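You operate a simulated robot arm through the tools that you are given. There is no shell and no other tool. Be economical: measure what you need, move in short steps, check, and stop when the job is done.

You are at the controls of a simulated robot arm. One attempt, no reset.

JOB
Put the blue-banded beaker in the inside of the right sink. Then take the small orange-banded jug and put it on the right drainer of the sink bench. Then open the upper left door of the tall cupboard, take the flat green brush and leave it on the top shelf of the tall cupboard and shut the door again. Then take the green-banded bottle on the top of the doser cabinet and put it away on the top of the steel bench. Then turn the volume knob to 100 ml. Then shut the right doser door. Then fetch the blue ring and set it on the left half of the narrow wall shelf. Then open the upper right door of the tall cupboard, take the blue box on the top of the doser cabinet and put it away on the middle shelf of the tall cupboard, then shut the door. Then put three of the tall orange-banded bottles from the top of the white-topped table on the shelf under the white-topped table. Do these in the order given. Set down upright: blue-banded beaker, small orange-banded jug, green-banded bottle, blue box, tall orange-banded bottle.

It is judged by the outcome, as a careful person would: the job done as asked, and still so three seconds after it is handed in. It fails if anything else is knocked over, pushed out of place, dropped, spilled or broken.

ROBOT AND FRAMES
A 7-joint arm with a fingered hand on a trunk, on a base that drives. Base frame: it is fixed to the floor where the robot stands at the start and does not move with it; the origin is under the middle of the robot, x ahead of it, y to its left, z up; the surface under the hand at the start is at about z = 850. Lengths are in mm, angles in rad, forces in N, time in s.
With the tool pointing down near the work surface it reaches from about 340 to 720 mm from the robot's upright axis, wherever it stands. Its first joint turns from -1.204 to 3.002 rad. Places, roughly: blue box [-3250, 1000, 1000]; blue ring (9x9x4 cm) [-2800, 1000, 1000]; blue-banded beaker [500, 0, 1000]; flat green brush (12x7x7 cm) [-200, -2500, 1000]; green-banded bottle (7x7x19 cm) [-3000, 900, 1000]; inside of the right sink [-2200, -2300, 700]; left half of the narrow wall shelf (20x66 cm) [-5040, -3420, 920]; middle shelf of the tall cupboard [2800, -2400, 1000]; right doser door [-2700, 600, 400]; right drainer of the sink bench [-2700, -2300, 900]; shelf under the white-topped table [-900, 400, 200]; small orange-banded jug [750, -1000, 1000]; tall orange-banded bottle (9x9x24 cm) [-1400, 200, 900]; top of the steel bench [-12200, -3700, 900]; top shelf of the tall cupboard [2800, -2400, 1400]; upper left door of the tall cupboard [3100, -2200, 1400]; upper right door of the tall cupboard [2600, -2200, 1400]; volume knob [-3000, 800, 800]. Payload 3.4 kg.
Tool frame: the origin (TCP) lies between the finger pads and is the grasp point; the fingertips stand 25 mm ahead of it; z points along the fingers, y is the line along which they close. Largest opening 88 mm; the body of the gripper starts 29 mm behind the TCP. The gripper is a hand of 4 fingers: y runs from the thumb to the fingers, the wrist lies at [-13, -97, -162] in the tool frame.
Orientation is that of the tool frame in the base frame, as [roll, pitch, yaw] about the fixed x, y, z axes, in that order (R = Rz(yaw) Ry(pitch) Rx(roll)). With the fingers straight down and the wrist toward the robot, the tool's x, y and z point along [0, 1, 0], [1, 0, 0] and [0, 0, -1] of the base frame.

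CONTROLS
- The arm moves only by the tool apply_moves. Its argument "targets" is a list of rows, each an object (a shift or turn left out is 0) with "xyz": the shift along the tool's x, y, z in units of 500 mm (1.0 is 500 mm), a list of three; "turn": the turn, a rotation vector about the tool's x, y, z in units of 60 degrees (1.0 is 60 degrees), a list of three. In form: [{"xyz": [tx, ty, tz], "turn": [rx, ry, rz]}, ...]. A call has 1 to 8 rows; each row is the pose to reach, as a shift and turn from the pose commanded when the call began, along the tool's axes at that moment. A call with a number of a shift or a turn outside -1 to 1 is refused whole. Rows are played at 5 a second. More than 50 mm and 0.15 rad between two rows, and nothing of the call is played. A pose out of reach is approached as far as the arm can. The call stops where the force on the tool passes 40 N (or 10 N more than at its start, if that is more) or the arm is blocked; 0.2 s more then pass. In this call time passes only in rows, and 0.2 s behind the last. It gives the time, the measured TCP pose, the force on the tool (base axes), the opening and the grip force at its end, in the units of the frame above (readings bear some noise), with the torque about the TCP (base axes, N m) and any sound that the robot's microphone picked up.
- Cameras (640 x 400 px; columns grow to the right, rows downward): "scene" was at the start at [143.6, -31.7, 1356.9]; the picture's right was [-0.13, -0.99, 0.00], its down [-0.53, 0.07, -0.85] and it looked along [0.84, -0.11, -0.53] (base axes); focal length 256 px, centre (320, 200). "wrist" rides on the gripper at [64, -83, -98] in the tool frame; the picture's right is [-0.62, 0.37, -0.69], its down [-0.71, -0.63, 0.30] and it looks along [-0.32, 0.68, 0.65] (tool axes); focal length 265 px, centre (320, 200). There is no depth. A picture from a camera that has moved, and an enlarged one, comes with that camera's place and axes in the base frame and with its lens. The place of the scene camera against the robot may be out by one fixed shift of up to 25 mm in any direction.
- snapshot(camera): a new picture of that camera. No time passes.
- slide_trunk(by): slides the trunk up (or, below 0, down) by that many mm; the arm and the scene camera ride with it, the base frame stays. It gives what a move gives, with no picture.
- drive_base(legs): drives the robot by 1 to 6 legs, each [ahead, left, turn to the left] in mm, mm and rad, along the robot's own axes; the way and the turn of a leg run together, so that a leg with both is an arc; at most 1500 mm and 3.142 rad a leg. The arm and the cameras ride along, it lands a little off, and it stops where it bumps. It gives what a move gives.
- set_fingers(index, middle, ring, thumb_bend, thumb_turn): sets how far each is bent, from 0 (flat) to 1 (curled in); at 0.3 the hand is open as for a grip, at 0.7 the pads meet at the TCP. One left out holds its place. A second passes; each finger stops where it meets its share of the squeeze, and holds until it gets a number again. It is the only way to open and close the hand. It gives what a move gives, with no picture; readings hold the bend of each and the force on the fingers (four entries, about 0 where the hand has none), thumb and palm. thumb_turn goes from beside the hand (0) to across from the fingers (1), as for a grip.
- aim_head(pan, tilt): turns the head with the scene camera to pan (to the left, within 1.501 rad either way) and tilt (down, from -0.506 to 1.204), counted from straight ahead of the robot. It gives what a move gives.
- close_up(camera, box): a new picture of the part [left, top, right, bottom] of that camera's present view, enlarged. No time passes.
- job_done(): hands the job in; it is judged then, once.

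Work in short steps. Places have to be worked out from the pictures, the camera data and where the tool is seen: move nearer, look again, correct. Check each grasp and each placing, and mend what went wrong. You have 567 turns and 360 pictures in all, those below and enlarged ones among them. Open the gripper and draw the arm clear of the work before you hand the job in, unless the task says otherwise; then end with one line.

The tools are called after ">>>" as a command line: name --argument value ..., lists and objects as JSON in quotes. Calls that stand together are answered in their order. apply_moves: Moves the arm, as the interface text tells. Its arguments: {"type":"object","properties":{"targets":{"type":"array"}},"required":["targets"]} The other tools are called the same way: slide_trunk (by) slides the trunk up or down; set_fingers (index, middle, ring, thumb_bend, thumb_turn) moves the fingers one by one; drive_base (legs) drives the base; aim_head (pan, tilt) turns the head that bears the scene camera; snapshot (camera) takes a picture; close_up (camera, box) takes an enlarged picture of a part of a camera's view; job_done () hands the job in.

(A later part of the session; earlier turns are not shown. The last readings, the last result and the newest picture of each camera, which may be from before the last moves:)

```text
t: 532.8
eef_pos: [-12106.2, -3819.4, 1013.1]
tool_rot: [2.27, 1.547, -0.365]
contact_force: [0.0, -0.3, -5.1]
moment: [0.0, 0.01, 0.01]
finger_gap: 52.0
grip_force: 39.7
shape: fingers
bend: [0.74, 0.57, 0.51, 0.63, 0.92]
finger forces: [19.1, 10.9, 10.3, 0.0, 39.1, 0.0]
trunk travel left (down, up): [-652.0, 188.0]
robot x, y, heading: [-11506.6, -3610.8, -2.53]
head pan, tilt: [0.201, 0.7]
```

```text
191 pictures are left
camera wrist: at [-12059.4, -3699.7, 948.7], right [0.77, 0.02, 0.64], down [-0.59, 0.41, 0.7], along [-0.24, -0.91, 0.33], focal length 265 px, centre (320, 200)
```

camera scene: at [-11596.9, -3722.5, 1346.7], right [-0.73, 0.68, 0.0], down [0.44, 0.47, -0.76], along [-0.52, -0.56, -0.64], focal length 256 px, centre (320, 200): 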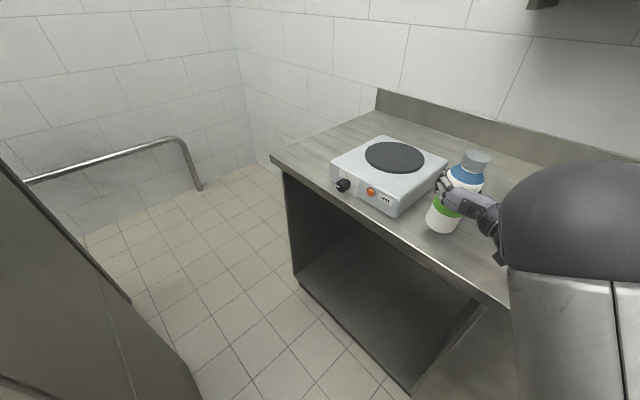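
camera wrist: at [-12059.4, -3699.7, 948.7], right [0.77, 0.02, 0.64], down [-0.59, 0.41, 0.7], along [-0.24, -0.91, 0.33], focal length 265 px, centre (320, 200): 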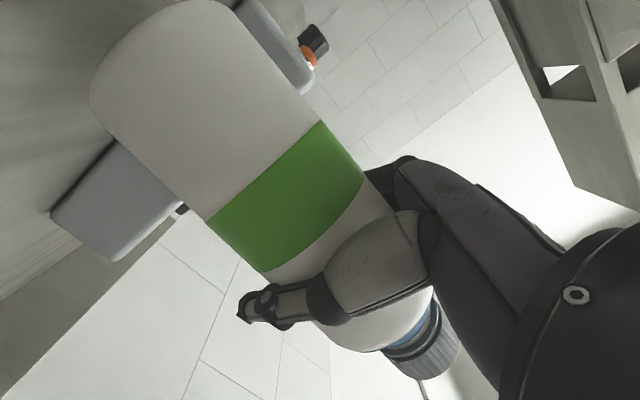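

Base at ~z 915. I lower another 25 mm, then in small steps until contact.

>>> slide_trunk --by -22

>>> apply_moves --targets '[{"xyz": [0.01, 0, 0]}, {"xyz": [0.02, 0, 0]}, {"xyz": [0.03, 0, 0]}, {"xyz": [0.04, 0, 0]}, {"xyz": [0.05, 0, 0]}, {"xyz": [0.06, 0, 0]}]'

>>> snapshot --camera "scene"

```text
t: 533.5
eef_pos: [-12107.9, -3819.3, 989.5]
tool_rot: [2.196, 1.548, -0.439]
contact_force: [-1.2, -1.1, -5.1]
moment: [-0.05, 0.04, -0.02]
finger_gap: 51.4
grip_force: 39.6
shape: fingers
bend: [0.74, 0.57, 0.51, 0.63, 0.92]
finger forces: [19.1, 10.9, 10.2, 0.1, 39.2, 0.0]
trunk travel left (down, up): [-630.0, 210.0]
robot x, y, heading: [-11503.7, -3610.1, -2.521]
head pan, tilt: [0.201, 0.7]
```

```text
t: 534.4
eef_pos: [-12106.4, -3821.2, 986.8]
tool_rot: [0.941, 1.544, -1.685]
contact_force: [-0.2, -3.6, 18.8]
moment: [0.36, -0.4, -0.1]
finger_gap: 51.7
grip_force: 45.3
shape: fingers
bend: [0.74, 0.56, 0.49, 0.63, 0.96]
finger forces: [20.1, 13.9, 15.2, 0.0, 40.0, 0.0]
trunk travel left (down, up): [-630.0, 210.0]
robot x, y, heading: [-11500.7, -3613.8, -2.528]
head pan, tilt: [0.201, 0.7]
stopped in row 4: the force on the tool passed its limit at 43 N (the readings are from after the stop); the commanded pose is now the measured one
```

```text
190 pictures are left
camera scene: at [-11594.5, -3721.9, 1324.9], right [-0.73, 0.68, 0.0], down [0.44, 0.47, -0.77], along [-0.52, -0.56, -0.64], focal length 256 px, centre (320, 200)
```

scene: 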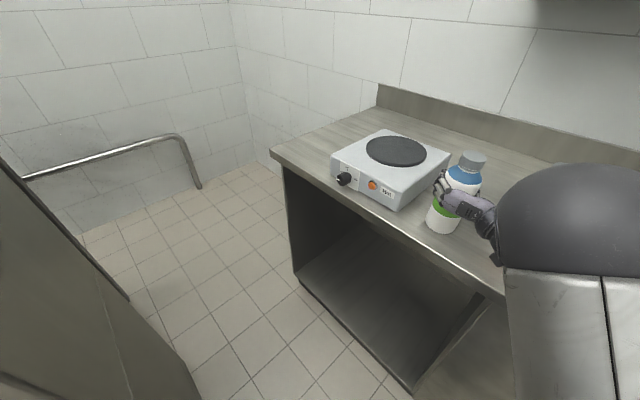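

Contact with the bench top. I ease off 2 mm and open the hand moderately.

>>> apply_moves --targets '[{"xyz": [-0.005, 0, 0]}]'

>>> set_fingers --index 0.28 --middle 0.28 --ring 0.28 --thumb_bend 0.28

>>> snapshot --camera "wrist"

```text
t: 534.8
eef_pos: [-12103.5, -3822.0, 987.7]
tool_rot: [1.066, 1.547, -1.563]
contact_force: [-1.2, -3.2, 16.5]
moment: [0.19, -0.23, -0.03]
finger_gap: 51.8
grip_force: 42.5
shape: fingers
bend: [0.74, 0.56, 0.49, 0.63, 0.96]
finger forces: [19.3, 13.7, 13.8, 0.1, 39.4, 0.1]
trunk travel left (down, up): [-630.0, 210.0]
robot x, y, heading: [-11501.2, -3613.6, -2.523]
head pan, tilt: [0.201, 0.7]
```

```text
t: 535.8
eef_pos: [-12105.8, -3821.3, 983.5]
tool_rot: [1.287, 1.549, -1.342]
contact_force: [1.1, 0.4, -0.9]
moment: [-0.02, 0.01, -0.01]
finger_gap: 89.8
grip_force: 0.8
shape: fingers
bend: [0.28, 0.28, 0.28, 0.28, 0.97]
finger forces: [0.8, 0.0, 0.0, 0.0, 1.1, 0.0]
trunk travel left (down, up): [-630.0, 210.0]
robot x, y, heading: [-11504.0, -3610.6, -2.526]
head pan, tilt: [0.201, 0.7]
```

```text
189 pictures are left
camera wrist: at [-12060.2, -3701.2, 918.0], right [0.78, 0.03, 0.62], down [-0.58, 0.41, 0.7], along [-0.24, -0.91, 0.34], focal length 265 px, centre (320, 200)
```

wrist: 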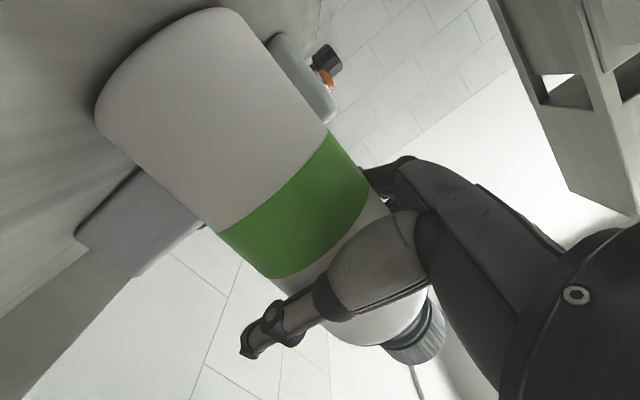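

A slight graze remains; I open a bit more and withdraw straight back.

>>> set_fingers --index 0.18 --middle 0.2 --ring 0.2 --thumb_bend 0.18

>>> drive_base --legs '[[-280, 0, 0]]'

>>> snapshot --camera "scene"

```text
t: 536.8
eef_pos: [-12107.1, -3820.3, 985.3]
tool_rot: [1.319, 1.55, -1.311]
contact_force: [0.4, 0.3, 0.0]
moment: [-0.01, 0.0, -0.01]
finger_gap: 107.2
grip_force: 0.5
shape: fingers
bend: [0.18, 0.2, 0.2, 0.18, 0.97]
finger forces: [0.1, 0.0, 0.0, 0.1, 0.3, 0.1]
trunk travel left (down, up): [-630.0, 210.0]
robot x, y, heading: [-11499.9, -3614.1, -2.525]
head pan, tilt: [0.201, 0.7]
```

```text
t: 538.7
eef_pos: [-11872.5, -3654.9, 986.0]
tool_rot: [1.25, 1.549, -1.38]
contact_force: [-0.1, -0.2, 1.3]
moment: [0.02, -0.01, -0.01]
finger_gap: 106.9
grip_force: 0.1
shape: fingers
bend: [0.18, 0.2, 0.2, 0.18, 0.97]
finger forces: [0.0, 0.1, 0.1, 0.1, 0.0, 0.0]
trunk travel left (down, up): [-630.0, 210.0]
robot x, y, heading: [-11269.6, -3446.7, -2.527]
head pan, tilt: [0.201, 0.7]
```

```text
188 pictures are left
camera scene: at [-11362.9, -3557.1, 1324.9], right [-0.73, 0.68, 0.0], down [0.44, 0.47, -0.77], along [-0.52, -0.56, -0.64], focal length 256 px, centre (320, 200)
```

scene: 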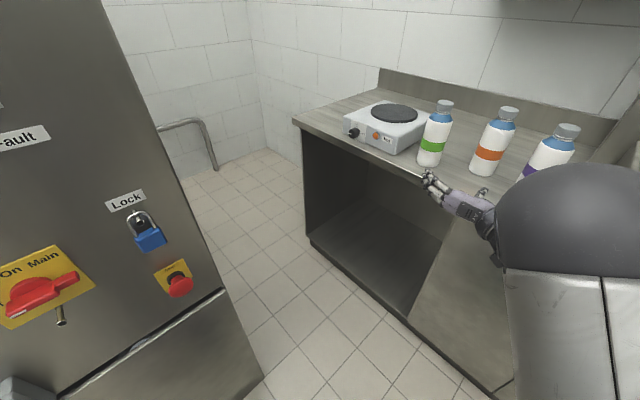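

The green-banded bottle stands upright on the steel bench. Now back to the doser: I retrace the route, first north out of this corner.

>>> drive_base --legs '[[0, 0, -1.1], [0, 0, -1.09], [0, -170, 0], [1500, 0, 0], [1350, 0, 0], [0, 0, -1.57]]'

>>> aim_head --pan 0.0 --tilt 0.2

>>> snapshot --camera "scene"

```text
t: 562.6
eef_pos: [-10588.6, -732.4, 985.3]
tool_rot: [1.295, 1.55, 1.305]
contact_force: [-0.5, 0.1, -0.9]
moment: [0.01, -0.02, 0.0]
finger_gap: 106.9
grip_force: 0.0
shape: fingers
bend: [0.18, 0.2, 0.2, 0.18, 0.97]
finger forces: [0.0, 0.0, 0.0, 0.0, 0.0, 0.0]
trunk travel left (down, up): [-630.0, 210.0]
robot x, y, heading: [-11218.4, -625.9, 0.117]
head pan, tilt: [0.201, 0.7]
```

```text
t: 563.5
eef_pos: [-10589.9, -733.4, 984.8]
tool_rot: [1.338, 1.549, 1.35]
contact_force: [-0.2, 1.1, -0.6]
moment: [0.03, 0.01, -0.02]
finger_gap: 106.8
grip_force: 0.0
shape: fingers
bend: [0.18, 0.2, 0.2, 0.18, 0.97]
finger forces: [0.0, 0.0, 0.1, 0.0, 0.0, 0.0]
trunk travel left (down, up): [-630.0, 210.0]
robot x, y, heading: [-11219.7, -626.4, 0.117]
head pan, tilt: [0.0, 0.201]
```

```text
187 pictures are left
camera scene: at [-11072.9, -630.4, 1370.1], right [0.12, -0.99, 0.0], down [-0.2, -0.02, -0.98], along [0.97, 0.11, -0.2], focal length 256 px, centre (320, 200)
```

scene: 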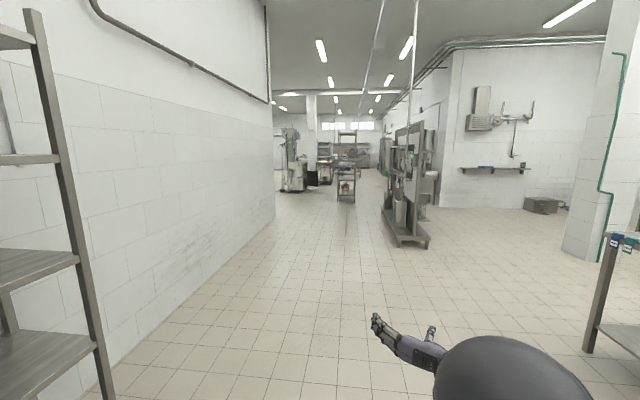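

Clear lane along the north wall. I straighten and drive back east.

>>> drive_base --legs '[[0, 0, -0.1], [1500, 0, 0], [1500, 0, 0], [1500, 0, 0]]'

>>> snapshot --camera "scene"

```text
t: 585.6
eef_pos: [-6080.3, -502.0, 984.7]
tool_rot: [1.332, 1.548, 1.305]
contact_force: [-0.1, 0.6, 0.2]
moment: [0.0, -0.01, 0.01]
finger_gap: 107.0
grip_force: 0.1
shape: fingers
bend: [0.18, 0.2, 0.2, 0.18, 0.97]
finger forces: [0.0, 0.1, 0.0, 0.1, 0.0, 0.0]
trunk travel left (down, up): [-630.0, 210.0]
robot x, y, heading: [-6708.5, -368.9, 0.079]
head pan, tilt: [0.0, 0.201]
```

```text
186 pictures are left
camera scene: at [-6559.7, -380.7, 1370.2], right [0.08, -1.0, 0.0], down [-0.2, -0.02, -0.98], along [0.98, 0.08, -0.2], focal length 256 px, centre (320, 200)
```

scene: 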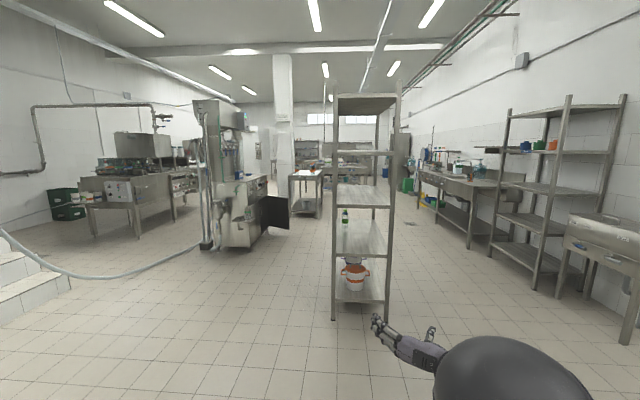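

I see the rack's near end (x≈-4720, y -340…-763). I go forward to x≈-5480, then strafe right to y≈-1350 to pass south of it.

>>> drive_base --legs '[[0, 0, -0.08], [1215, 0, 0], [0, -980, 0]]'

>>> snapshot --camera "scene"

```text
t: 597.0
eef_pos: [-4884.4, -1548.0, 985.4]
tool_rot: [1.352, 1.549, 1.252]
contact_force: [0.1, 0.2, 0.4]
moment: [-0.02, -0.03, -0.04]
finger_gap: 107.2
grip_force: 0.1
shape: fingers
bend: [0.18, 0.2, 0.2, 0.18, 0.97]
finger forces: [0.0, 0.0, 0.0, 0.1, 0.0, 0.0]
trunk travel left (down, up): [-630.0, 210.0]
robot x, y, heading: [-5496.9, -1376.1, -0.001]
head pan, tilt: [0.0, 0.201]
```

```text
185 pictures are left
camera scene: at [-5352.0, -1393.2, 1370.2], right [0.01, -1.0, 0.0], down [-0.2, 0.0, -0.98], along [0.98, 0.01, -0.2], focal length 256 px, centre (320, 200)
```

scene: 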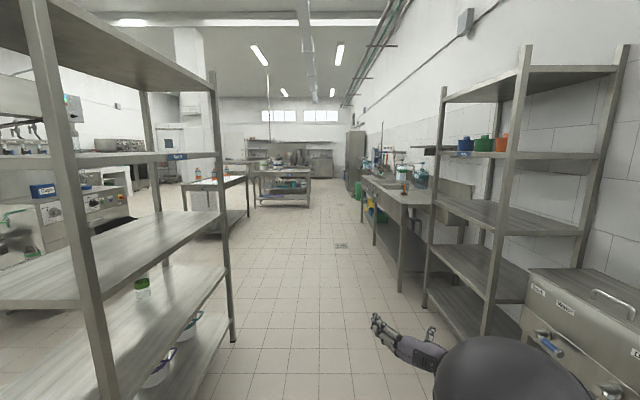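

Clear ahead. I drive on to x≈-3080, turn to face the doser (+y) and approach.

>>> drive_base --legs '[[1250, 0, 0], [1160, 0, 0], [0, 0, 1.57], [1000, 0, 0]]'

>>> aim_head --pan 0.0 --tilt 0.4

>>> snapshot --camera "scene"

```text
t: 617.2
eef_pos: [-3041.0, 290.4, 984.1]
tool_rot: [1.259, 1.549, 2.803]
contact_force: [-0.1, 0.2, 0.4]
moment: [0.01, -0.02, -0.03]
finger_gap: 107.1
grip_force: 0.2
shape: fingers
bend: [0.18, 0.2, 0.2, 0.18, 0.97]
finger forces: [0.0, 0.0, 0.0, 0.1, 0.1, 0.1]
trunk travel left (down, up): [-630.0, 210.0]
robot x, y, heading: [-3170.8, -333.9, 1.649]
head pan, tilt: [0.0, 0.201]
```

```text
t: 617.9
eef_pos: [-3040.3, 289.8, 984.2]
tool_rot: [1.312, 1.548, 2.86]
contact_force: [0.7, -0.1, -0.2]
moment: [0.02, 0.0, 0.0]
finger_gap: 106.8
grip_force: 0.2
shape: fingers
bend: [0.18, 0.2, 0.2, 0.18, 0.97]
finger forces: [0.1, 0.1, 0.0, 0.0, 0.0, 0.0]
trunk travel left (down, up): [-630.0, 210.0]
robot x, y, heading: [-3169.5, -336.5, 1.651]
head pan, tilt: [0.0, 0.4]
```

```text
184 pictures are left
camera scene: at [-3176.7, -214.7, 1351.7], right [1.0, 0.08, 0.0], down [0.03, -0.39, -0.92], along [-0.07, 0.92, -0.39], focal length 256 px, centre (320, 200)
```

scene: 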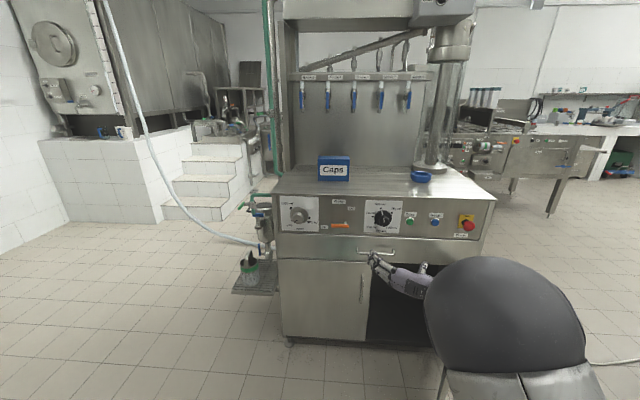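

>>> close_up --camera "scene" --box '[270, 190, 490, 250]'

```text
2.91 times, centred on (380, 220) of scene
camera zoom: at [-3176.7, -214.7, 1351.7], right [1.0, 0.08, 0.0], down [0.03, -0.39, -0.92], along [-0.07, 0.92, -0.39], focal length 745 px, centre (146, 142)
```

zoom: 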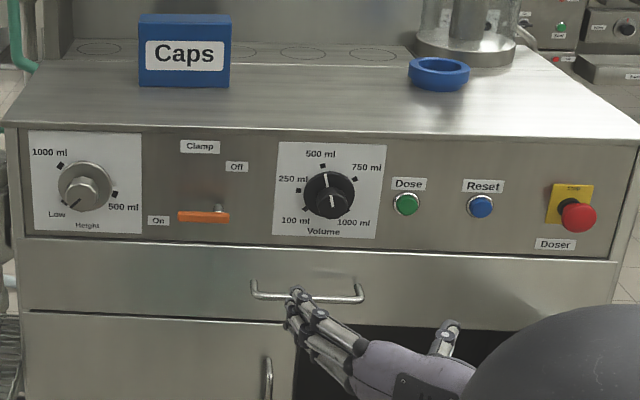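

The black Volume knob points to 500 ml (12 o'clock); 100 ml is ~120° counter-clockwise. Knob centre ≈ (-2974, 800, 838). I straighten the heading, lower the trunk and line up with it.

>>> drive_base --legs '[[0, -18, -0.08], [330, 0, 0]]'

>>> slide_trunk --by -146

>>> set_fingers --index 0.32 --middle 0.32 --ring 0.32 --thumb_bend 0.3

>>> snapshot --camera "wrist"

>>> snapshot --camera "scene"

```text
t: 620.6
eef_pos: [-2966.4, 605.8, 983.4]
tool_rot: [1.337, 1.549, 2.793]
contact_force: [-0.2, 0.3, 0.5]
moment: [0.0, 0.05, -0.01]
finger_gap: 106.9
grip_force: 0.1
shape: fingers
bend: [0.18, 0.2, 0.2, 0.18, 0.97]
finger forces: [0.0, 0.0, 0.1, 0.1, 0.0, 0.1]
trunk travel left (down, up): [-630.0, 210.0]
robot x, y, heading: [-3154.7, -5.0, 1.561]
head pan, tilt: [0.0, 0.4]
```

```text
t: 622.3
eef_pos: [-2964.1, 605.7, 838.7]
tool_rot: [1.31, 1.548, 2.767]
contact_force: [-0.6, 0.1, -0.1]
moment: [-0.04, 0.0, -0.04]
finger_gap: 107.2
grip_force: 0.0
shape: fingers
bend: [0.18, 0.2, 0.2, 0.18, 0.97]
finger forces: [0.0, 0.1, 0.0, 0.1, 0.0, 0.0]
trunk travel left (down, up): [-484.0, 356.0]
robot x, y, heading: [-3150.1, -11.1, 1.559]
head pan, tilt: [0.0, 0.4]
```

```text
t: 623.3
eef_pos: [-2964.8, 605.6, 839.1]
tool_rot: [1.305, 1.55, 2.76]
contact_force: [-0.2, 0.0, 0.3]
moment: [-0.04, 0.03, -0.02]
finger_gap: 83.2
grip_force: 0.1
shape: fingers
bend: [0.32, 0.32, 0.32, 0.3, 0.97]
finger forces: [0.0, 0.1, 0.0, 0.1, 0.0, 0.0]
trunk travel left (down, up): [-484.0, 356.0]
robot x, y, heading: [-3151.9, -6.4, 1.557]
head pan, tilt: [0.0, 0.4]
```

```text
182 pictures are left
camera wrist: at [-2894.2, 498.6, 772.5], right [-0.43, -0.65, 0.62], down [0.67, 0.22, 0.7], along [-0.6, 0.73, 0.34], focal length 265 px, centre (320, 200)
```

wrist: 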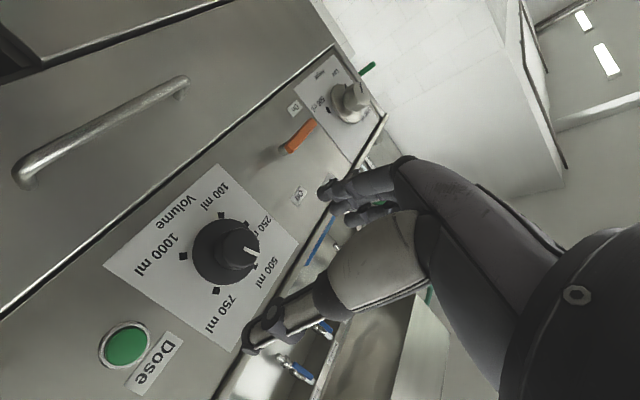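

```text
181 pictures are left
camera scene: at [-3144.3, 115.9, 1205.7], right [1.0, -0.01, 0.0], down [0.0, -0.39, -0.92], along [0.01, 0.92, -0.39], focal length 256 px, centre (320, 200)
```

scene: 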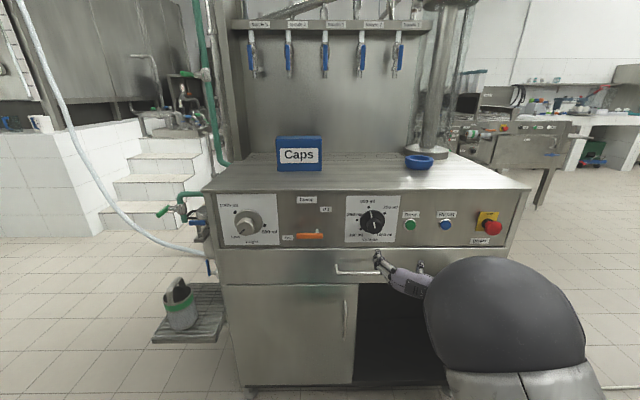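

Knob triangulated at (-2983, 784, 847). Before gripping, I test in free space how far the hand can roll: first clockwise 60° (the start side).

>>> apply_moves --targets '[{"turn": [0, 0, 0.14]}, {"turn": [0, 0, 0.28]}, {"turn": [0, 0, 0.42]}, {"turn": [0, 0, 0.56]}, {"turn": [0, 0, 0.7]}, {"turn": [0, 0, 0.84]}, {"turn": [0, 0, 0.98]}]'

```text
t: 624.9
eef_pos: [-2966.4, 605.7, 838.9]
tool_rot: [1.563, 0.521, 3.02]
contact_force: [-0.3, 0.2, 0.9]
moment: [0.03, 0.02, 0.01]
finger_gap: 83.3
grip_force: 0.0
shape: fingers
bend: [0.32, 0.32, 0.32, 0.3, 0.97]
finger forces: [0.1, 0.0, 0.1, 0.0, 0.1, 0.0]
trunk travel left (down, up): [-484.0, 356.0]
robot x, y, heading: [-3147.0, -9.9, 1.565]
head pan, tilt: [0.0, 0.4]
```

60° clockwise is reachable. Now test the counter-clockwise side.

>>> apply_moves --targets '[{"turn": [0, 0, -0.14]}, {"turn": [0, 0, -0.28]}, {"turn": [0, 0, -0.42]}, {"turn": [0, 0, -0.56]}, {"turn": [0, 0, -0.7]}, {"turn": [0, 0, -0.84]}, {"turn": [0, 0, -0.98]}]'

>>> apply_moves --targets '[{"turn": [0, 0, -0.14]}, {"turn": [0, 0, -0.28]}, {"turn": [0, 0, -0.42]}, {"turn": [0, 0, -0.56]}, {"turn": [0, 0, -0.7]}, {"turn": [0, 0, -0.84]}, {"turn": [0, 0, -0.98]}]'

```text
t: 626.5
eef_pos: [-2965.0, 605.7, 838.5]
tool_rot: [1.251, 1.55, 2.706]
contact_force: [0.2, -0.8, 0.4]
moment: [0.02, 0.02, 0.02]
finger_gap: 83.0
grip_force: 0.2
shape: fingers
bend: [0.32, 0.32, 0.32, 0.3, 0.97]
finger forces: [0.1, 0.0, 0.1, 0.0, 0.1, 0.2]
trunk travel left (down, up): [-484.0, 356.0]
robot x, y, heading: [-3153.3, -9.5, 1.557]
head pan, tilt: [0.0, 0.4]
```

```text
t: 628.0
eef_pos: [-2949.3, 594.2, 750.9]
tool_rot: [-1.778, 0.701, -0.282]
contact_force: [0.3, -1.2, -0.2]
moment: [-0.02, -0.01, 0.02]
finger_gap: 83.2
grip_force: 0.0
shape: fingers
bend: [0.32, 0.32, 0.32, 0.3, 0.97]
finger forces: [0.0, 0.0, 0.0, 0.0, 0.1, 0.0]
trunk travel left (down, up): [-484.0, 356.0]
robot x, y, heading: [-3145.0, -7.3, 1.563]
head pan, tilt: [0.0, 0.4]
stopped in row 7: the arm was blocked; the commanded pose is now the measured one
```

The limit is at about 45° counter-clockwise, but there is ample room clockwise. I roll back through B to the fully clockwise pose (fingers on top) as the start.

>>> apply_moves --targets '[{"turn": [0, 0, 0.14]}, {"turn": [0, 0, 0.28]}, {"turn": [0, 0, 0.42]}, {"turn": [0, 0, 0.56]}, {"turn": [0, 0, 0.7]}, {"turn": [0, 0, 0.84]}, {"turn": [0, 0, 0.98]}]'

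>>> apply_moves --targets '[{"turn": [0, 0, 0.14]}, {"turn": [0, 0, 0.28]}, {"turn": [0, 0, 0.42]}, {"turn": [0, 0, 0.56]}, {"turn": [0, 0, 0.7]}, {"turn": [0, 0, 0.84]}, {"turn": [0, 0, 0.98]}]'

>>> apply_moves --targets '[{"turn": [0, 0, 0.14]}, {"turn": [0, 0, 0.28]}]'

```text
t: 629.6
eef_pos: [-2951.2, 594.6, 752.2]
tool_rot: [2.332, 1.344, -2.537]
contact_force: [0.0, 0.5, -0.4]
moment: [-0.01, -0.01, -0.03]
finger_gap: 83.1
grip_force: 0.0
shape: fingers
bend: [0.32, 0.32, 0.32, 0.3, 0.97]
finger forces: [0.0, 0.0, 0.0, 0.1, 0.1, 0.1]
trunk travel left (down, up): [-484.0, 356.0]
robot x, y, heading: [-3151.3, -8.6, 1.559]
head pan, tilt: [0.0, 0.4]
```

```text
t: 631.2
eef_pos: [-2951.7, 594.5, 753.3]
tool_rot: [1.737, 0.374, 3.06]
contact_force: [0.2, -0.4, 0.8]
moment: [-0.01, 0.04, 0.0]
finger_gap: 83.3
grip_force: 0.1
shape: fingers
bend: [0.32, 0.32, 0.32, 0.3, 0.97]
finger forces: [0.0, 0.0, 0.0, 0.0, 0.0, 0.0]
trunk travel left (down, up): [-484.0, 356.0]
robot x, y, heading: [-3154.3, -4.6, 1.562]
head pan, tilt: [0.0, 0.4]
```

```text
t: 631.8
eef_pos: [-2952.1, 595.3, 752.8]
tool_rot: [1.727, 0.086, 3.011]
contact_force: [0.8, 0.6, -0.5]
moment: [-0.01, 0.01, -0.02]
finger_gap: 83.1
grip_force: 0.0
shape: fingers
bend: [0.32, 0.32, 0.32, 0.3, 0.97]
finger forces: [0.0, 0.1, 0.0, 0.2, 0.0, 0.0]
trunk travel left (down, up): [-484.0, 356.0]
robot x, y, heading: [-3149.9, -8.1, 1.565]
head pan, tilt: [0.0, 0.4]
```

I level the pointing direction and move in front of the knob.

>>> apply_moves --targets '[{"xyz": [0.02, 0.07, 0.03], "turn": [-0.05, 0.04, 0]}, {"xyz": [0.04, 0.14, 0.07], "turn": [-0.1, 0.08, 0]}, {"xyz": [0.07, 0.22, 0.11], "turn": [-0.158, 0.124, 0]}, {"xyz": [0.07, 0.22, 0.148], "turn": [-0.158, 0.124, 0]}]'

>>> snapshot --camera "wrist"

>>> snapshot --camera "scene"

```text
t: 632.8
eef_pos: [-2981.9, 691.3, 847.8]
tool_rot: [1.572, 0.078, 3.14]
contact_force: [0.3, 0.0, 0.0]
moment: [0.02, 0.02, 0.01]
finger_gap: 83.0
grip_force: 0.1
shape: fingers
bend: [0.32, 0.32, 0.32, 0.3, 0.97]
finger forces: [0.0, 0.0, 0.0, 0.0, 0.0, 0.1]
trunk travel left (down, up): [-484.0, 356.0]
robot x, y, heading: [-3146.3, -6.4, 1.562]
head pan, tilt: [0.0, 0.4]
```

```text
180 pictures are left
camera wrist: at [-3039.6, 591.6, 758.9], right [0.59, -0.69, 0.42], down [0.76, 0.3, -0.57], along [0.27, 0.66, 0.71], focal length 265 px, centre (320, 200)
```

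wrist: 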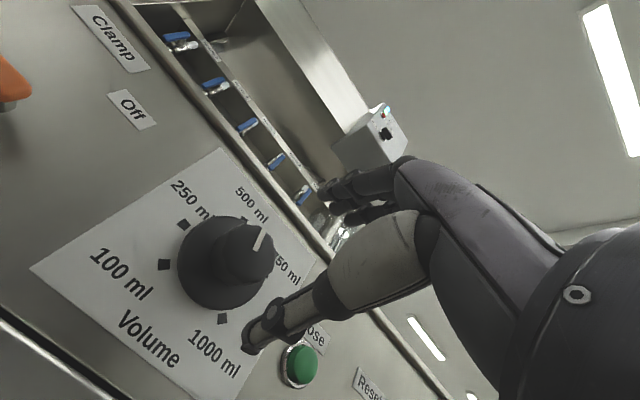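

```text
179 pictures are left
camera scene: at [-3144.2, 116.3, 1205.6], right [1.0, -0.01, 0.0], down [0.0, -0.39, -0.92], along [0.01, 0.92, -0.39], focal length 256 px, centre (320, 200)
```

scene: 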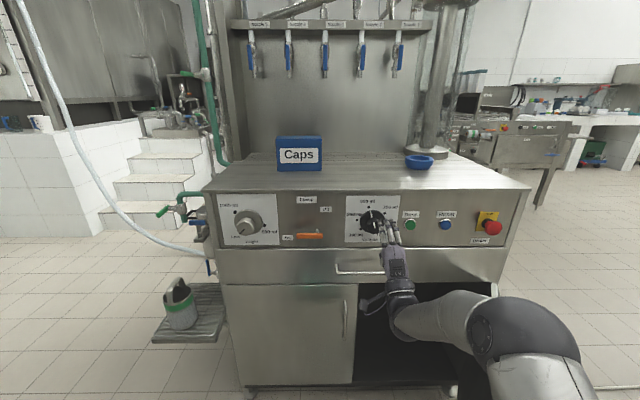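

Nearly on axis. I shift 6 mm and 7 mm up, and advance 70 mm so the fingertips flank the knob.

>>> apply_moves --targets '[{"xyz": [0.012, 0.014, 0.05]}, {"xyz": [0.012, 0.014, 0.1]}, {"xyz": [0.012, 0.014, 0.14]}]'

>>> close_up --camera "wrist" --box '[120, 120, 440, 380]'

```text
t: 633.6
eef_pos: [-2991.4, 762.3, 854.1]
tool_rot: [1.572, 0.078, 3.141]
contact_force: [0.6, -0.2, 0.6]
moment: [0.01, 0.02, 0.0]
finger_gap: 82.9
grip_force: 0.0
shape: fingers
bend: [0.32, 0.32, 0.32, 0.3, 0.97]
finger forces: [0.1, 0.0, 0.1, 0.1, 0.0, 0.0]
trunk travel left (down, up): [-484.0, 356.0]
robot x, y, heading: [-3147.2, -10.1, 1.562]
head pan, tilt: [0.0, 0.4]
```

```text
1.54 times, centred on (280, 250) of wrist
camera zoom: at [-3047.8, 661.7, 764.7], right [0.59, -0.69, 0.42], down [0.76, 0.3, -0.57], along [0.27, 0.65, 0.71], focal length 408 px, centre (382, 123)
```

zoom: 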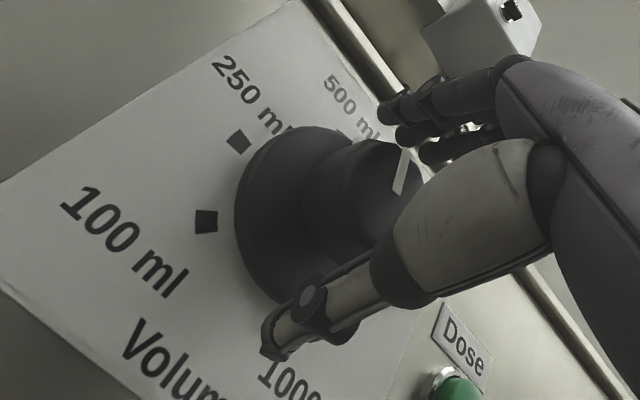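

The knob's grip is between thumb and fingers. I close on it.

>>> set_fingers --index 0.75 --middle 0.75 --ring 0.75 --thumb_bend 0.7

>>> close_up --camera "wrist" --box '[120, 120, 440, 380]'

```text
t: 634.6
eef_pos: [-2988.2, 760.5, 853.4]
tool_rot: [1.57, 0.078, 3.14]
contact_force: [4.4, 8.4, 6.8]
moment: [0.33, -0.01, -0.06]
finger_gap: 32.7
grip_force: 21.5
shape: fingers
bend: [0.57, 0.6, 0.73, 0.55, 0.95]
finger forces: [9.4, 10.0, 8.0, 0.0, 15.6, 0.1]
trunk travel left (down, up): [-484.0, 356.0]
robot x, y, heading: [-3149.9, -5.6, 1.56]
head pan, tilt: [0.0, 0.4]
```

```text
1.54 times, centred on (280, 250) of wrist
camera zoom: at [-3046.9, 661.6, 765.5], right [0.59, -0.69, 0.41], down [0.76, 0.3, -0.57], along [0.27, 0.65, 0.71], focal length 408 px, centre (382, 123)
```

zoom: 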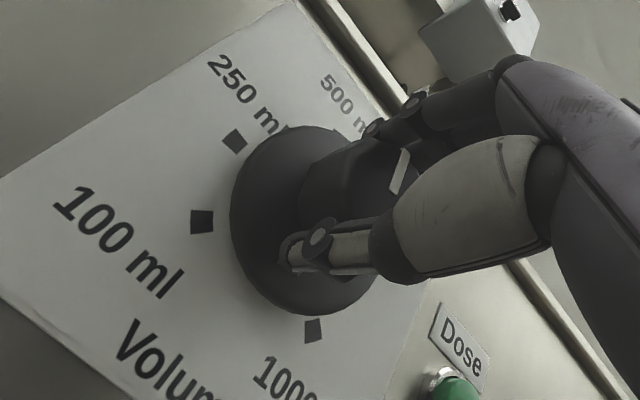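

Gripped. I turn counter-clockwise by 50° first.

>>> apply_moves --targets '[{"turn": [0, 0, -0.14]}, {"turn": [0, 0, -0.28]}, {"turn": [0, 0, -0.42]}, {"turn": [0, 0, -0.56]}, {"turn": [0, 0, -0.7]}, {"turn": [0, 0, -0.84]}]'

>>> close_up --camera "wrist" --box '[120, 120, 440, 380]'

>>> close_up --camera "scene" --box '[320, 180, 440, 270]'

```text
t: 636.0
eef_pos: [-2993.3, 758.1, 851.8]
tool_rot: [1.574, 0.961, -3.136]
contact_force: [-3.9, 14.3, 9.2]
moment: [0.32, 0.01, 0.23]
finger_gap: 33.0
grip_force: 20.9
shape: fingers
bend: [0.57, 0.6, 0.73, 0.55, 0.95]
finger forces: [9.5, 10.2, 6.6, 0.0, 14.2, 0.0]
trunk travel left (down, up): [-484.0, 356.0]
robot x, y, heading: [-3149.7, -6.6, 1.56]
head pan, tilt: [0.0, 0.4]
```

```text
1.54 times, centred on (280, 250) of wrist
camera zoom: at [-2959.5, 660.9, 752.1], right [0.05, -0.69, 0.72], down [0.92, 0.31, 0.22], along [-0.38, 0.65, 0.66], focal length 408 px, centre (382, 123)
```

zoom: 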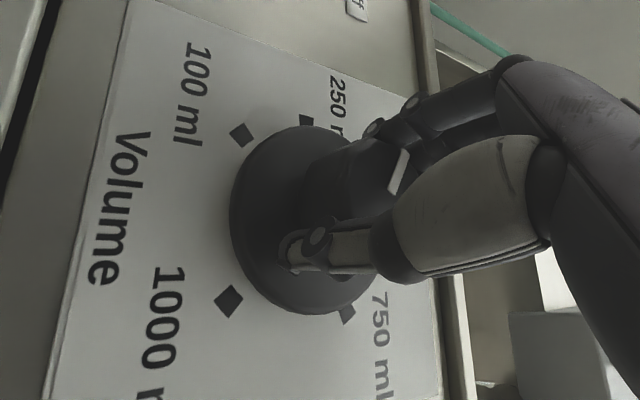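

```text
4.44 times, centred on (380, 225) of scene
camera zoom: at [-3145.6, 116.9, 1205.5], right [1.0, -0.01, 0.0], down [0.0, -0.39, -0.92], along [0.01, 0.92, -0.39], focal length 1138 px, centre (53, 89)
```

zoom: 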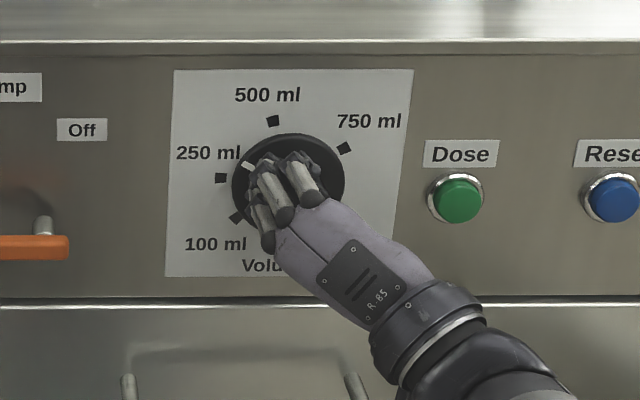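

It turns with the hand (pointer near 250 now). Another 50°.

>>> apply_moves --targets '[{"turn": [0, 0, -0.14]}, {"turn": [0, 0, -0.28]}, {"turn": [0, 0, -0.42]}, {"turn": [0, 0, -0.56]}, {"turn": [0, 0, -0.7]}, {"turn": [0, 0, -0.84]}]'

>>> close_up --camera "scene" --box '[320, 180, 440, 270]'

>>> close_up --camera "wrist" --box '[120, 120, 440, 380]'

```text
t: 637.4
eef_pos: [-2992.1, 759.3, 849.0]
tool_rot: [-1.583, 1.3, -0.009]
contact_force: [-12.2, 5.7, 0.3]
moment: [0.03, 0.03, 0.32]
finger_gap: 32.4
grip_force: 19.4
shape: fingers
bend: [0.56, 0.6, 0.74, 0.56, 0.94]
finger forces: [10.2, 10.8, 4.8, 0.0, 13.0, 0.0]
trunk travel left (down, up): [-484.0, 356.0]
robot x, y, heading: [-3150.5, -6.1, 1.557]
head pan, tilt: [0.0, 0.4]
```

```text
4.44 times, centred on (380, 225) of scene
camera zoom: at [-3146.8, 117.2, 1205.4], right [1.0, -0.01, 0.0], down [0.0, -0.39, -0.92], along [0.01, 0.92, -0.39], focal length 1138 px, centre (53, 89)
```

zoom: 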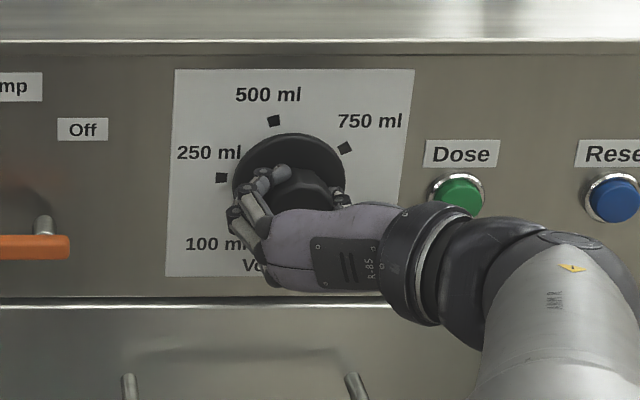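

```text
1.54 times, centred on (280, 250) of wrist
camera zoom: at [-2893.9, 661.4, 811.6], right [-0.52, -0.69, 0.5], down [0.41, 0.31, 0.86], along [-0.75, 0.65, 0.13], focal length 408 px, centre (382, 123)
```

zoom: 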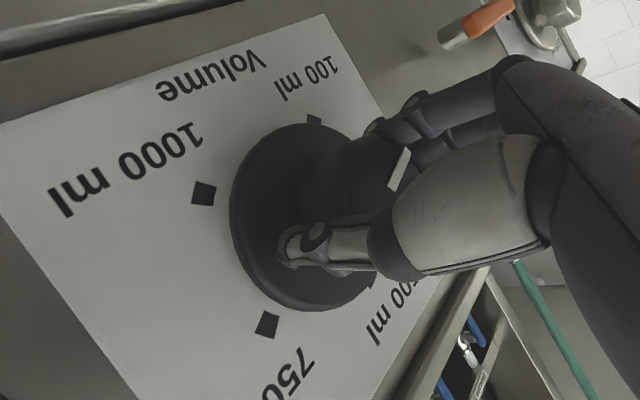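

Comparing tick positions in the hand view, 19° more is needed to put 100 ml under the pointer. I turn that last bit.

>>> apply_moves --targets '[{"turn": [0, 0, -0.12]}, {"turn": [0, 0, -0.24]}, {"turn": [0, 0, -0.33]}]'

>>> close_up --camera "wrist" --box '[120, 120, 440, 380]'

```text
t: 638.2
eef_pos: [-2991.2, 761.2, 851.7]
tool_rot: [-1.579, 0.955, -0.005]
contact_force: [-11.7, 1.9, -5.9]
moment: [-0.11, 0.02, 0.32]
finger_gap: 32.2
grip_force: 18.4
shape: fingers
bend: [0.55, 0.59, 0.74, 0.58, 0.94]
finger forces: [11.2, 11.5, 3.7, 0.1, 12.1, 0.1]
trunk travel left (down, up): [-484.0, 356.0]
robot x, y, heading: [-3150.8, -8.6, 1.56]
head pan, tilt: [0.0, 0.4]
```

```text
1.54 times, centred on (280, 250) of wrist
camera zoom: at [-2885.8, 661.9, 846.9], right [-0.66, -0.69, 0.3], down [0.1, 0.31, 0.95], along [-0.75, 0.65, -0.13], focal length 408 px, centre (382, 123)
```

zoom: 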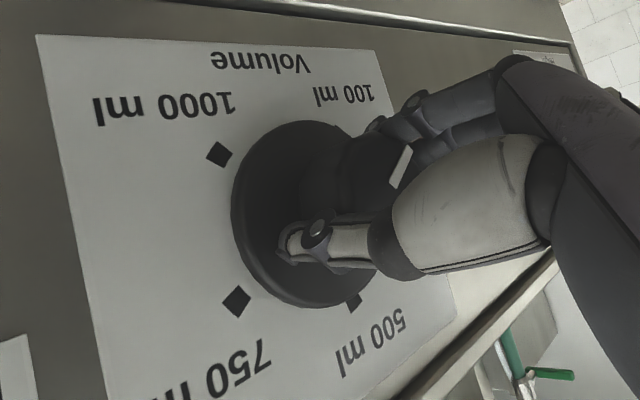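

Uncertain about the exact mark spacing, so I release, pull back and look at pointer versus the 100 ml tick directly.

>>> set_fingers --index 0.3 --middle 0.3 --ring 0.3 --thumb_bend 0.25

>>> apply_moves --targets '[{"xyz": [0, 0, -0.07]}, {"xyz": [0, 0, -0.15]}]'

>>> close_up --camera "wrist" --box '[120, 120, 360, 340]'

>>> close_up --camera "scene" --box '[320, 180, 440, 270]'

```text
t: 639.2
eef_pos: [-2989.8, 758.6, 850.4]
tool_rot: [-1.573, 0.958, -0.002]
contact_force: [-0.2, -0.1, 0.0]
moment: [0.0, 0.0, -0.01]
finger_gap: 87.8
grip_force: 0.1
shape: fingers
bend: [0.3, 0.3, 0.3, 0.25, 0.97]
finger forces: [0.0, 0.0, 0.1, 0.0, 0.0, 0.1]
trunk travel left (down, up): [-484.0, 356.0]
robot x, y, heading: [-3148.1, -8.0, 1.564]
head pan, tilt: [0.0, 0.4]
```

```text
t: 639.8
eef_pos: [-2991.8, 680.7, 854.7]
tool_rot: [-1.569, 0.959, 0.003]
contact_force: [0.5, 0.1, 0.4]
moment: [0.0, 0.01, -0.02]
finger_gap: 87.9
grip_force: 0.0
shape: fingers
bend: [0.3, 0.3, 0.3, 0.25, 0.97]
finger forces: [0.1, 0.0, 0.0, 0.0, 0.0, 0.1]
trunk travel left (down, up): [-484.0, 356.0]
robot x, y, heading: [-3153.5, -9.4, 1.557]
head pan, tilt: [0.0, 0.4]
```

```text
1.82 times, centred on (240, 230) of wrist
camera zoom: at [-2886.8, 581.9, 850.6], right [-0.66, -0.69, 0.29], down [0.1, 0.3, 0.95], along [-0.75, 0.65, -0.13], focal length 483 px, centre (466, 146)
```

zoom: 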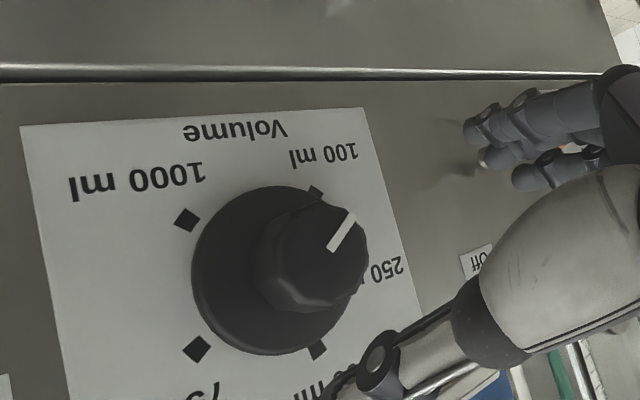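

```text
4.44 times, centred on (380, 225) of scene
camera zoom: at [-3144.7, 115.2, 1205.7], right [1.0, -0.01, 0.0], down [0.0, -0.39, -0.92], along [0.01, 0.92, -0.39], focal length 1138 px, centre (53, 89)
```

zoom: 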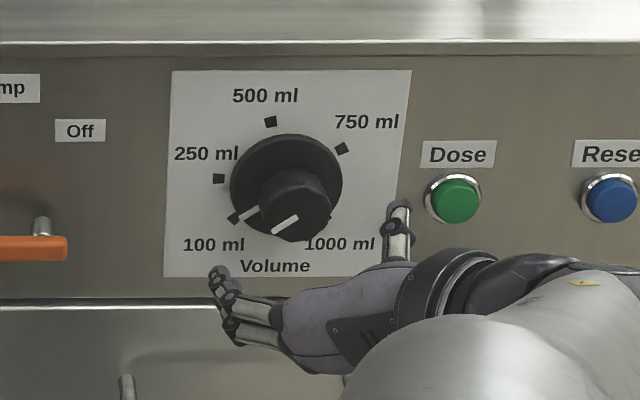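

The pointer line now aims close to the 100 ml tick. I zoom further to judge the alignment.

>>> close_up --camera "scene" --box '[350, 195, 400, 235]'

>>> close_up --camera "wrist" --box '[180, 170, 280, 260]'

```text
10.00 times, centred on (375, 215) of scene
camera zoom: at [-3144.7, 115.2, 1205.7], right [1.0, -0.01, 0.0], down [0.0, -0.39, -0.92], along [0.01, 0.92, -0.39], focal length 2560 px, centre (-230, 50)
```

zoom: 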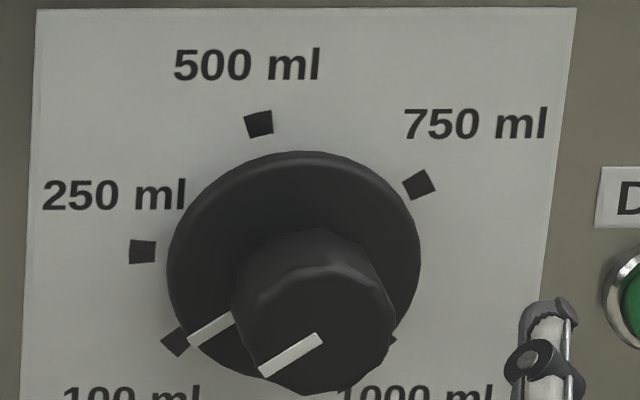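

```text
4.44 times, centred on (230, 215) of wrist
camera zoom: at [-2886.8, 581.9, 850.6], right [-0.66, -0.69, 0.29], down [0.1, 0.3, 0.95], along [-0.75, 0.65, -0.13], focal length 1180 px, centre (720, 133)
```

zoom: 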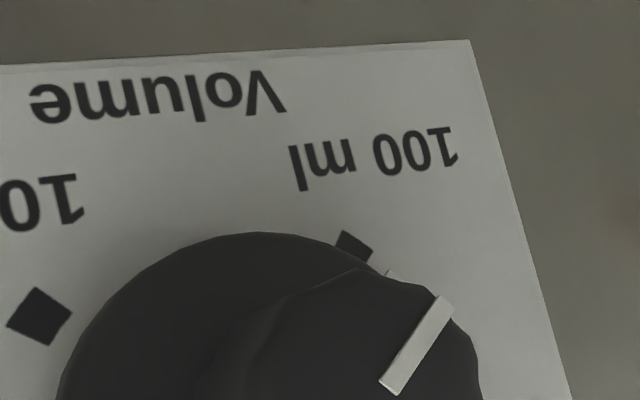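

The dial's marks are spaced 30° per 100 ml, and the pointer lines up with 100 ml. Next, the right doser door: I back off, strafe right and lower the trunk to see and reach it.

>>> drive_base --legs '[[-380, 0, 0], [0, -560, 0]]'

>>> aim_head --pan 0.3 --tilt 0.7

>>> snapshot --camera "scene"

```text
t: 645.0
eef_pos: [-2403.3, 296.6, 854.8]
tool_rot: [-1.574, 0.956, -0.015]
contact_force: [-0.3, 0.6, -1.0]
moment: [-0.01, 0.01, 0.0]
finger_gap: 88.0
grip_force: 0.2
shape: fingers
bend: [0.3, 0.3, 0.3, 0.25, 0.97]
finger forces: [0.0, 0.1, 0.0, 0.0, 0.0, 0.1]
trunk travel left (down, up): [-484.0, 356.0]
robot x, y, heading: [-2575.3, -386.7, 1.541]
head pan, tilt: [0.0, 0.4]
```

```text
t: 645.8
eef_pos: [-2404.1, 297.9, 853.6]
tool_rot: [-1.574, 0.959, -0.016]
contact_force: [0.3, -0.3, 1.1]
moment: [-0.02, 0.01, -0.01]
finger_gap: 87.9
grip_force: 0.1
shape: fingers
bend: [0.3, 0.3, 0.3, 0.25, 0.97]
finger forces: [0.0, 0.0, 0.0, 0.0, 0.1, 0.0]
trunk travel left (down, up): [-484.0, 356.0]
robot x, y, heading: [-2572.1, -386.9, 1.54]
head pan, tilt: [0.3, 0.7]
```

```text
167 pictures are left
camera scene: at [-2588.4, -276.6, 1178.9], right [0.96, 0.27, 0.0], down [0.17, -0.62, -0.77], along [-0.21, 0.74, -0.64], focal length 256 px, centre (320, 200)
```

scene: 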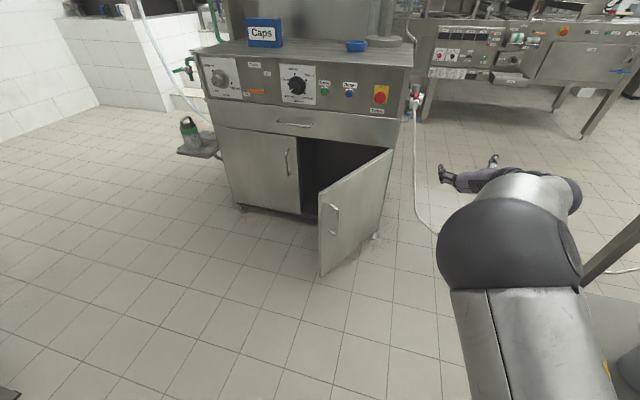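

The door is ~59° open, hinge at (-2550, 810), edge at (-2790, 418), top z≈590; the white table corner is near on my right. I make a fist, shift left, lower the trunk and go forward to its outer side.

>>> set_fingers --index 1.0 --middle 1.0 --ring 1.0 --thumb_bend 0.6

>>> drive_base --legs '[[0, 70, 0.03]]'

>>> slide_trunk --by -380

>>> drive_base --legs '[[180, 0, 0]]'

>>> snapshot --camera "scene"

```text
t: 646.8
eef_pos: [-2403.1, 297.6, 854.6]
tool_rot: [-1.574, 0.958, -0.015]
contact_force: [0.6, -0.9, -0.4]
moment: [-0.01, -0.01, -0.02]
finger_gap: 40.0
grip_force: 0.1
shape: fingers
bend: [1.0, 1.0, 1.0, 0.6, 0.97]
finger forces: [0.0, 0.0, 0.0, 0.1, 0.0, 0.0]
trunk travel left (down, up): [-484.0, 356.0]
robot x, y, heading: [-2571.0, -389.4, 1.55]
head pan, tilt: [0.3, 0.7]
```

```text
t: 647.9
eef_pos: [-2494.1, 304.0, 854.1]
tool_rot: [-1.573, 0.958, 0.014]
contact_force: [-0.8, 0.0, 1.0]
moment: [0.0, 0.03, 0.0]
finger_gap: 40.2
grip_force: 0.0
shape: fingers
bend: [1.0, 1.0, 1.0, 0.6, 0.97]
finger forces: [0.1, 0.0, 0.1, 0.0, 0.0, 0.1]
trunk travel left (down, up): [-484.0, 356.0]
robot x, y, heading: [-2642.7, -388.5, 1.58]
head pan, tilt: [0.3, 0.7]
```

```text
t: 651.5
eef_pos: [-2494.6, 302.4, 475.0]
tool_rot: [-1.573, 0.958, 0.014]
contact_force: [0.3, 0.2, 0.5]
moment: [0.02, -0.03, -0.02]
finger_gap: 40.4
grip_force: 0.1
shape: fingers
bend: [1.0, 1.0, 1.0, 0.6, 0.97]
finger forces: [0.0, 0.0, 0.0, 0.0, 0.0, 0.0]
trunk travel left (down, up): [-104.0, 736.0]
robot x, y, heading: [-2642.3, -389.2, 1.581]
head pan, tilt: [0.3, 0.7]
```

```text
t: 653.0
eef_pos: [-2494.4, 484.6, 474.6]
tool_rot: [-1.573, 0.958, 0.015]
contact_force: [0.2, 0.8, -0.2]
moment: [-0.02, 0.02, 0.02]
finger_gap: 40.3
grip_force: 0.0
shape: fingers
bend: [1.0, 1.0, 1.0, 0.6, 0.97]
finger forces: [0.1, 0.0, 0.1, 0.1, 0.1, 0.0]
trunk travel left (down, up): [-104.0, 736.0]
robot x, y, heading: [-2643.7, -204.5, 1.572]
head pan, tilt: [0.3, 0.7]
```

```text
166 pictures are left
camera scene: at [-2663.1, -95.2, 798.8], right [0.95, 0.3, 0.0], down [0.19, -0.61, -0.76], along [-0.23, 0.73, -0.64], focal length 256 px, centre (320, 200)
```

scene: 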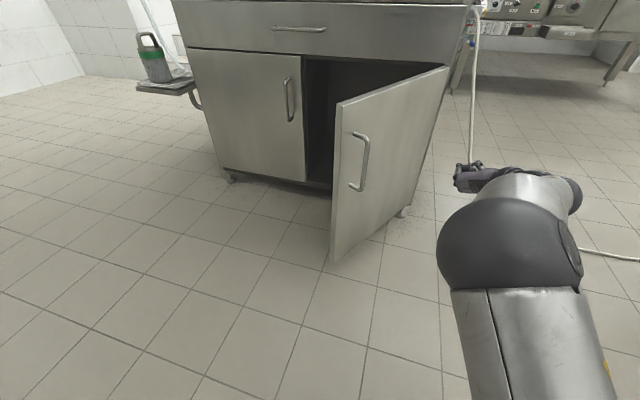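

Good view. I strafe left to bring the fist against the door's outer face and start closing.

>>> drive_base --legs '[[0, 230, 0], [80, 90, 0]]'

>>> snapshot --camera "scene"

```text
t: 655.6
eef_pos: [-2818.2, 560.4, 474.4]
tool_rot: [-1.574, 0.958, 0.019]
contact_force: [-0.2, -0.1, 0.0]
moment: [0.0, 0.04, -0.01]
finger_gap: 40.3
grip_force: 0.0
shape: fingers
bend: [1.0, 1.0, 1.0, 0.6, 0.97]
finger forces: [0.0, 0.0, 0.0, 0.0, 0.0, 0.1]
trunk travel left (down, up): [-104.0, 736.0]
robot x, y, heading: [-2960.1, -130.9, 1.58]
head pan, tilt: [0.3, 0.7]
```

```text
165 pictures are left
camera scene: at [-2983.4, -19.5, 798.8], right [0.95, 0.31, 0.0], down [0.2, -0.61, -0.76], along [-0.23, 0.73, -0.64], focal length 256 px, centre (320, 200)
```

scene: 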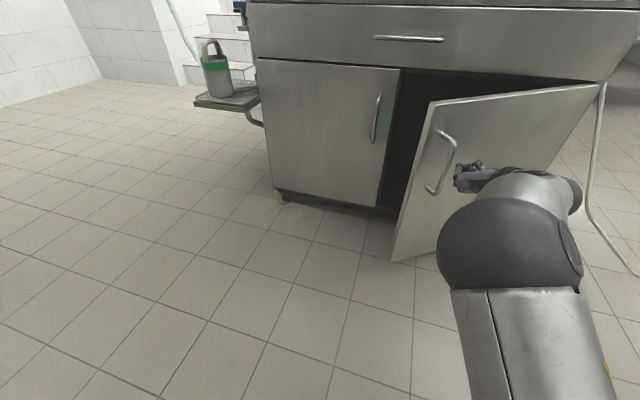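

Door is swinging shut. I continue forward-left.

>>> drive_base --legs '[[90, 40, 0], [70, 10, 0]]'

>>> snapshot --camera "scene"

```text
t: 657.4
eef_pos: [-2870.5, 721.8, 475.6]
tool_rot: [-1.574, 0.959, 0.019]
contact_force: [-0.1, 0.4, 0.3]
moment: [-0.02, 0.0, 0.02]
finger_gap: 40.0
grip_force: 0.0
shape: fingers
bend: [1.0, 1.0, 1.0, 0.6, 0.98]
finger forces: [0.0, 0.0, 0.0, 0.0, 0.0, 0.0]
trunk travel left (down, up): [-104.0, 736.0]
robot x, y, heading: [-3012.3, 31.3, 1.58]
head pan, tilt: [0.3, 0.7]
```

```text
164 pictures are left
camera scene: at [-3035.2, 140.4, 798.8], right [0.95, 0.31, 0.0], down [0.2, -0.61, -0.76], along [-0.23, 0.73, -0.64], focal length 256 px, centre (320, 200)
```

scene: 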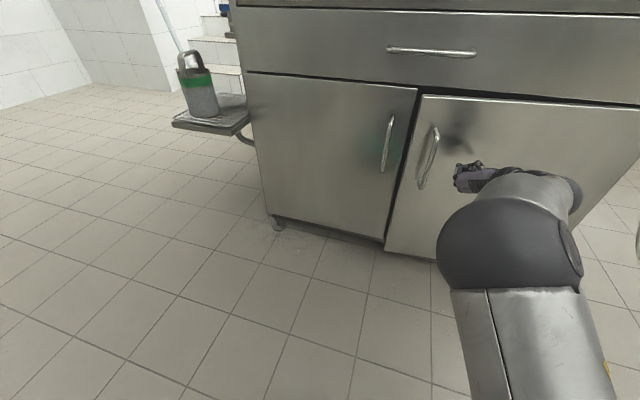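

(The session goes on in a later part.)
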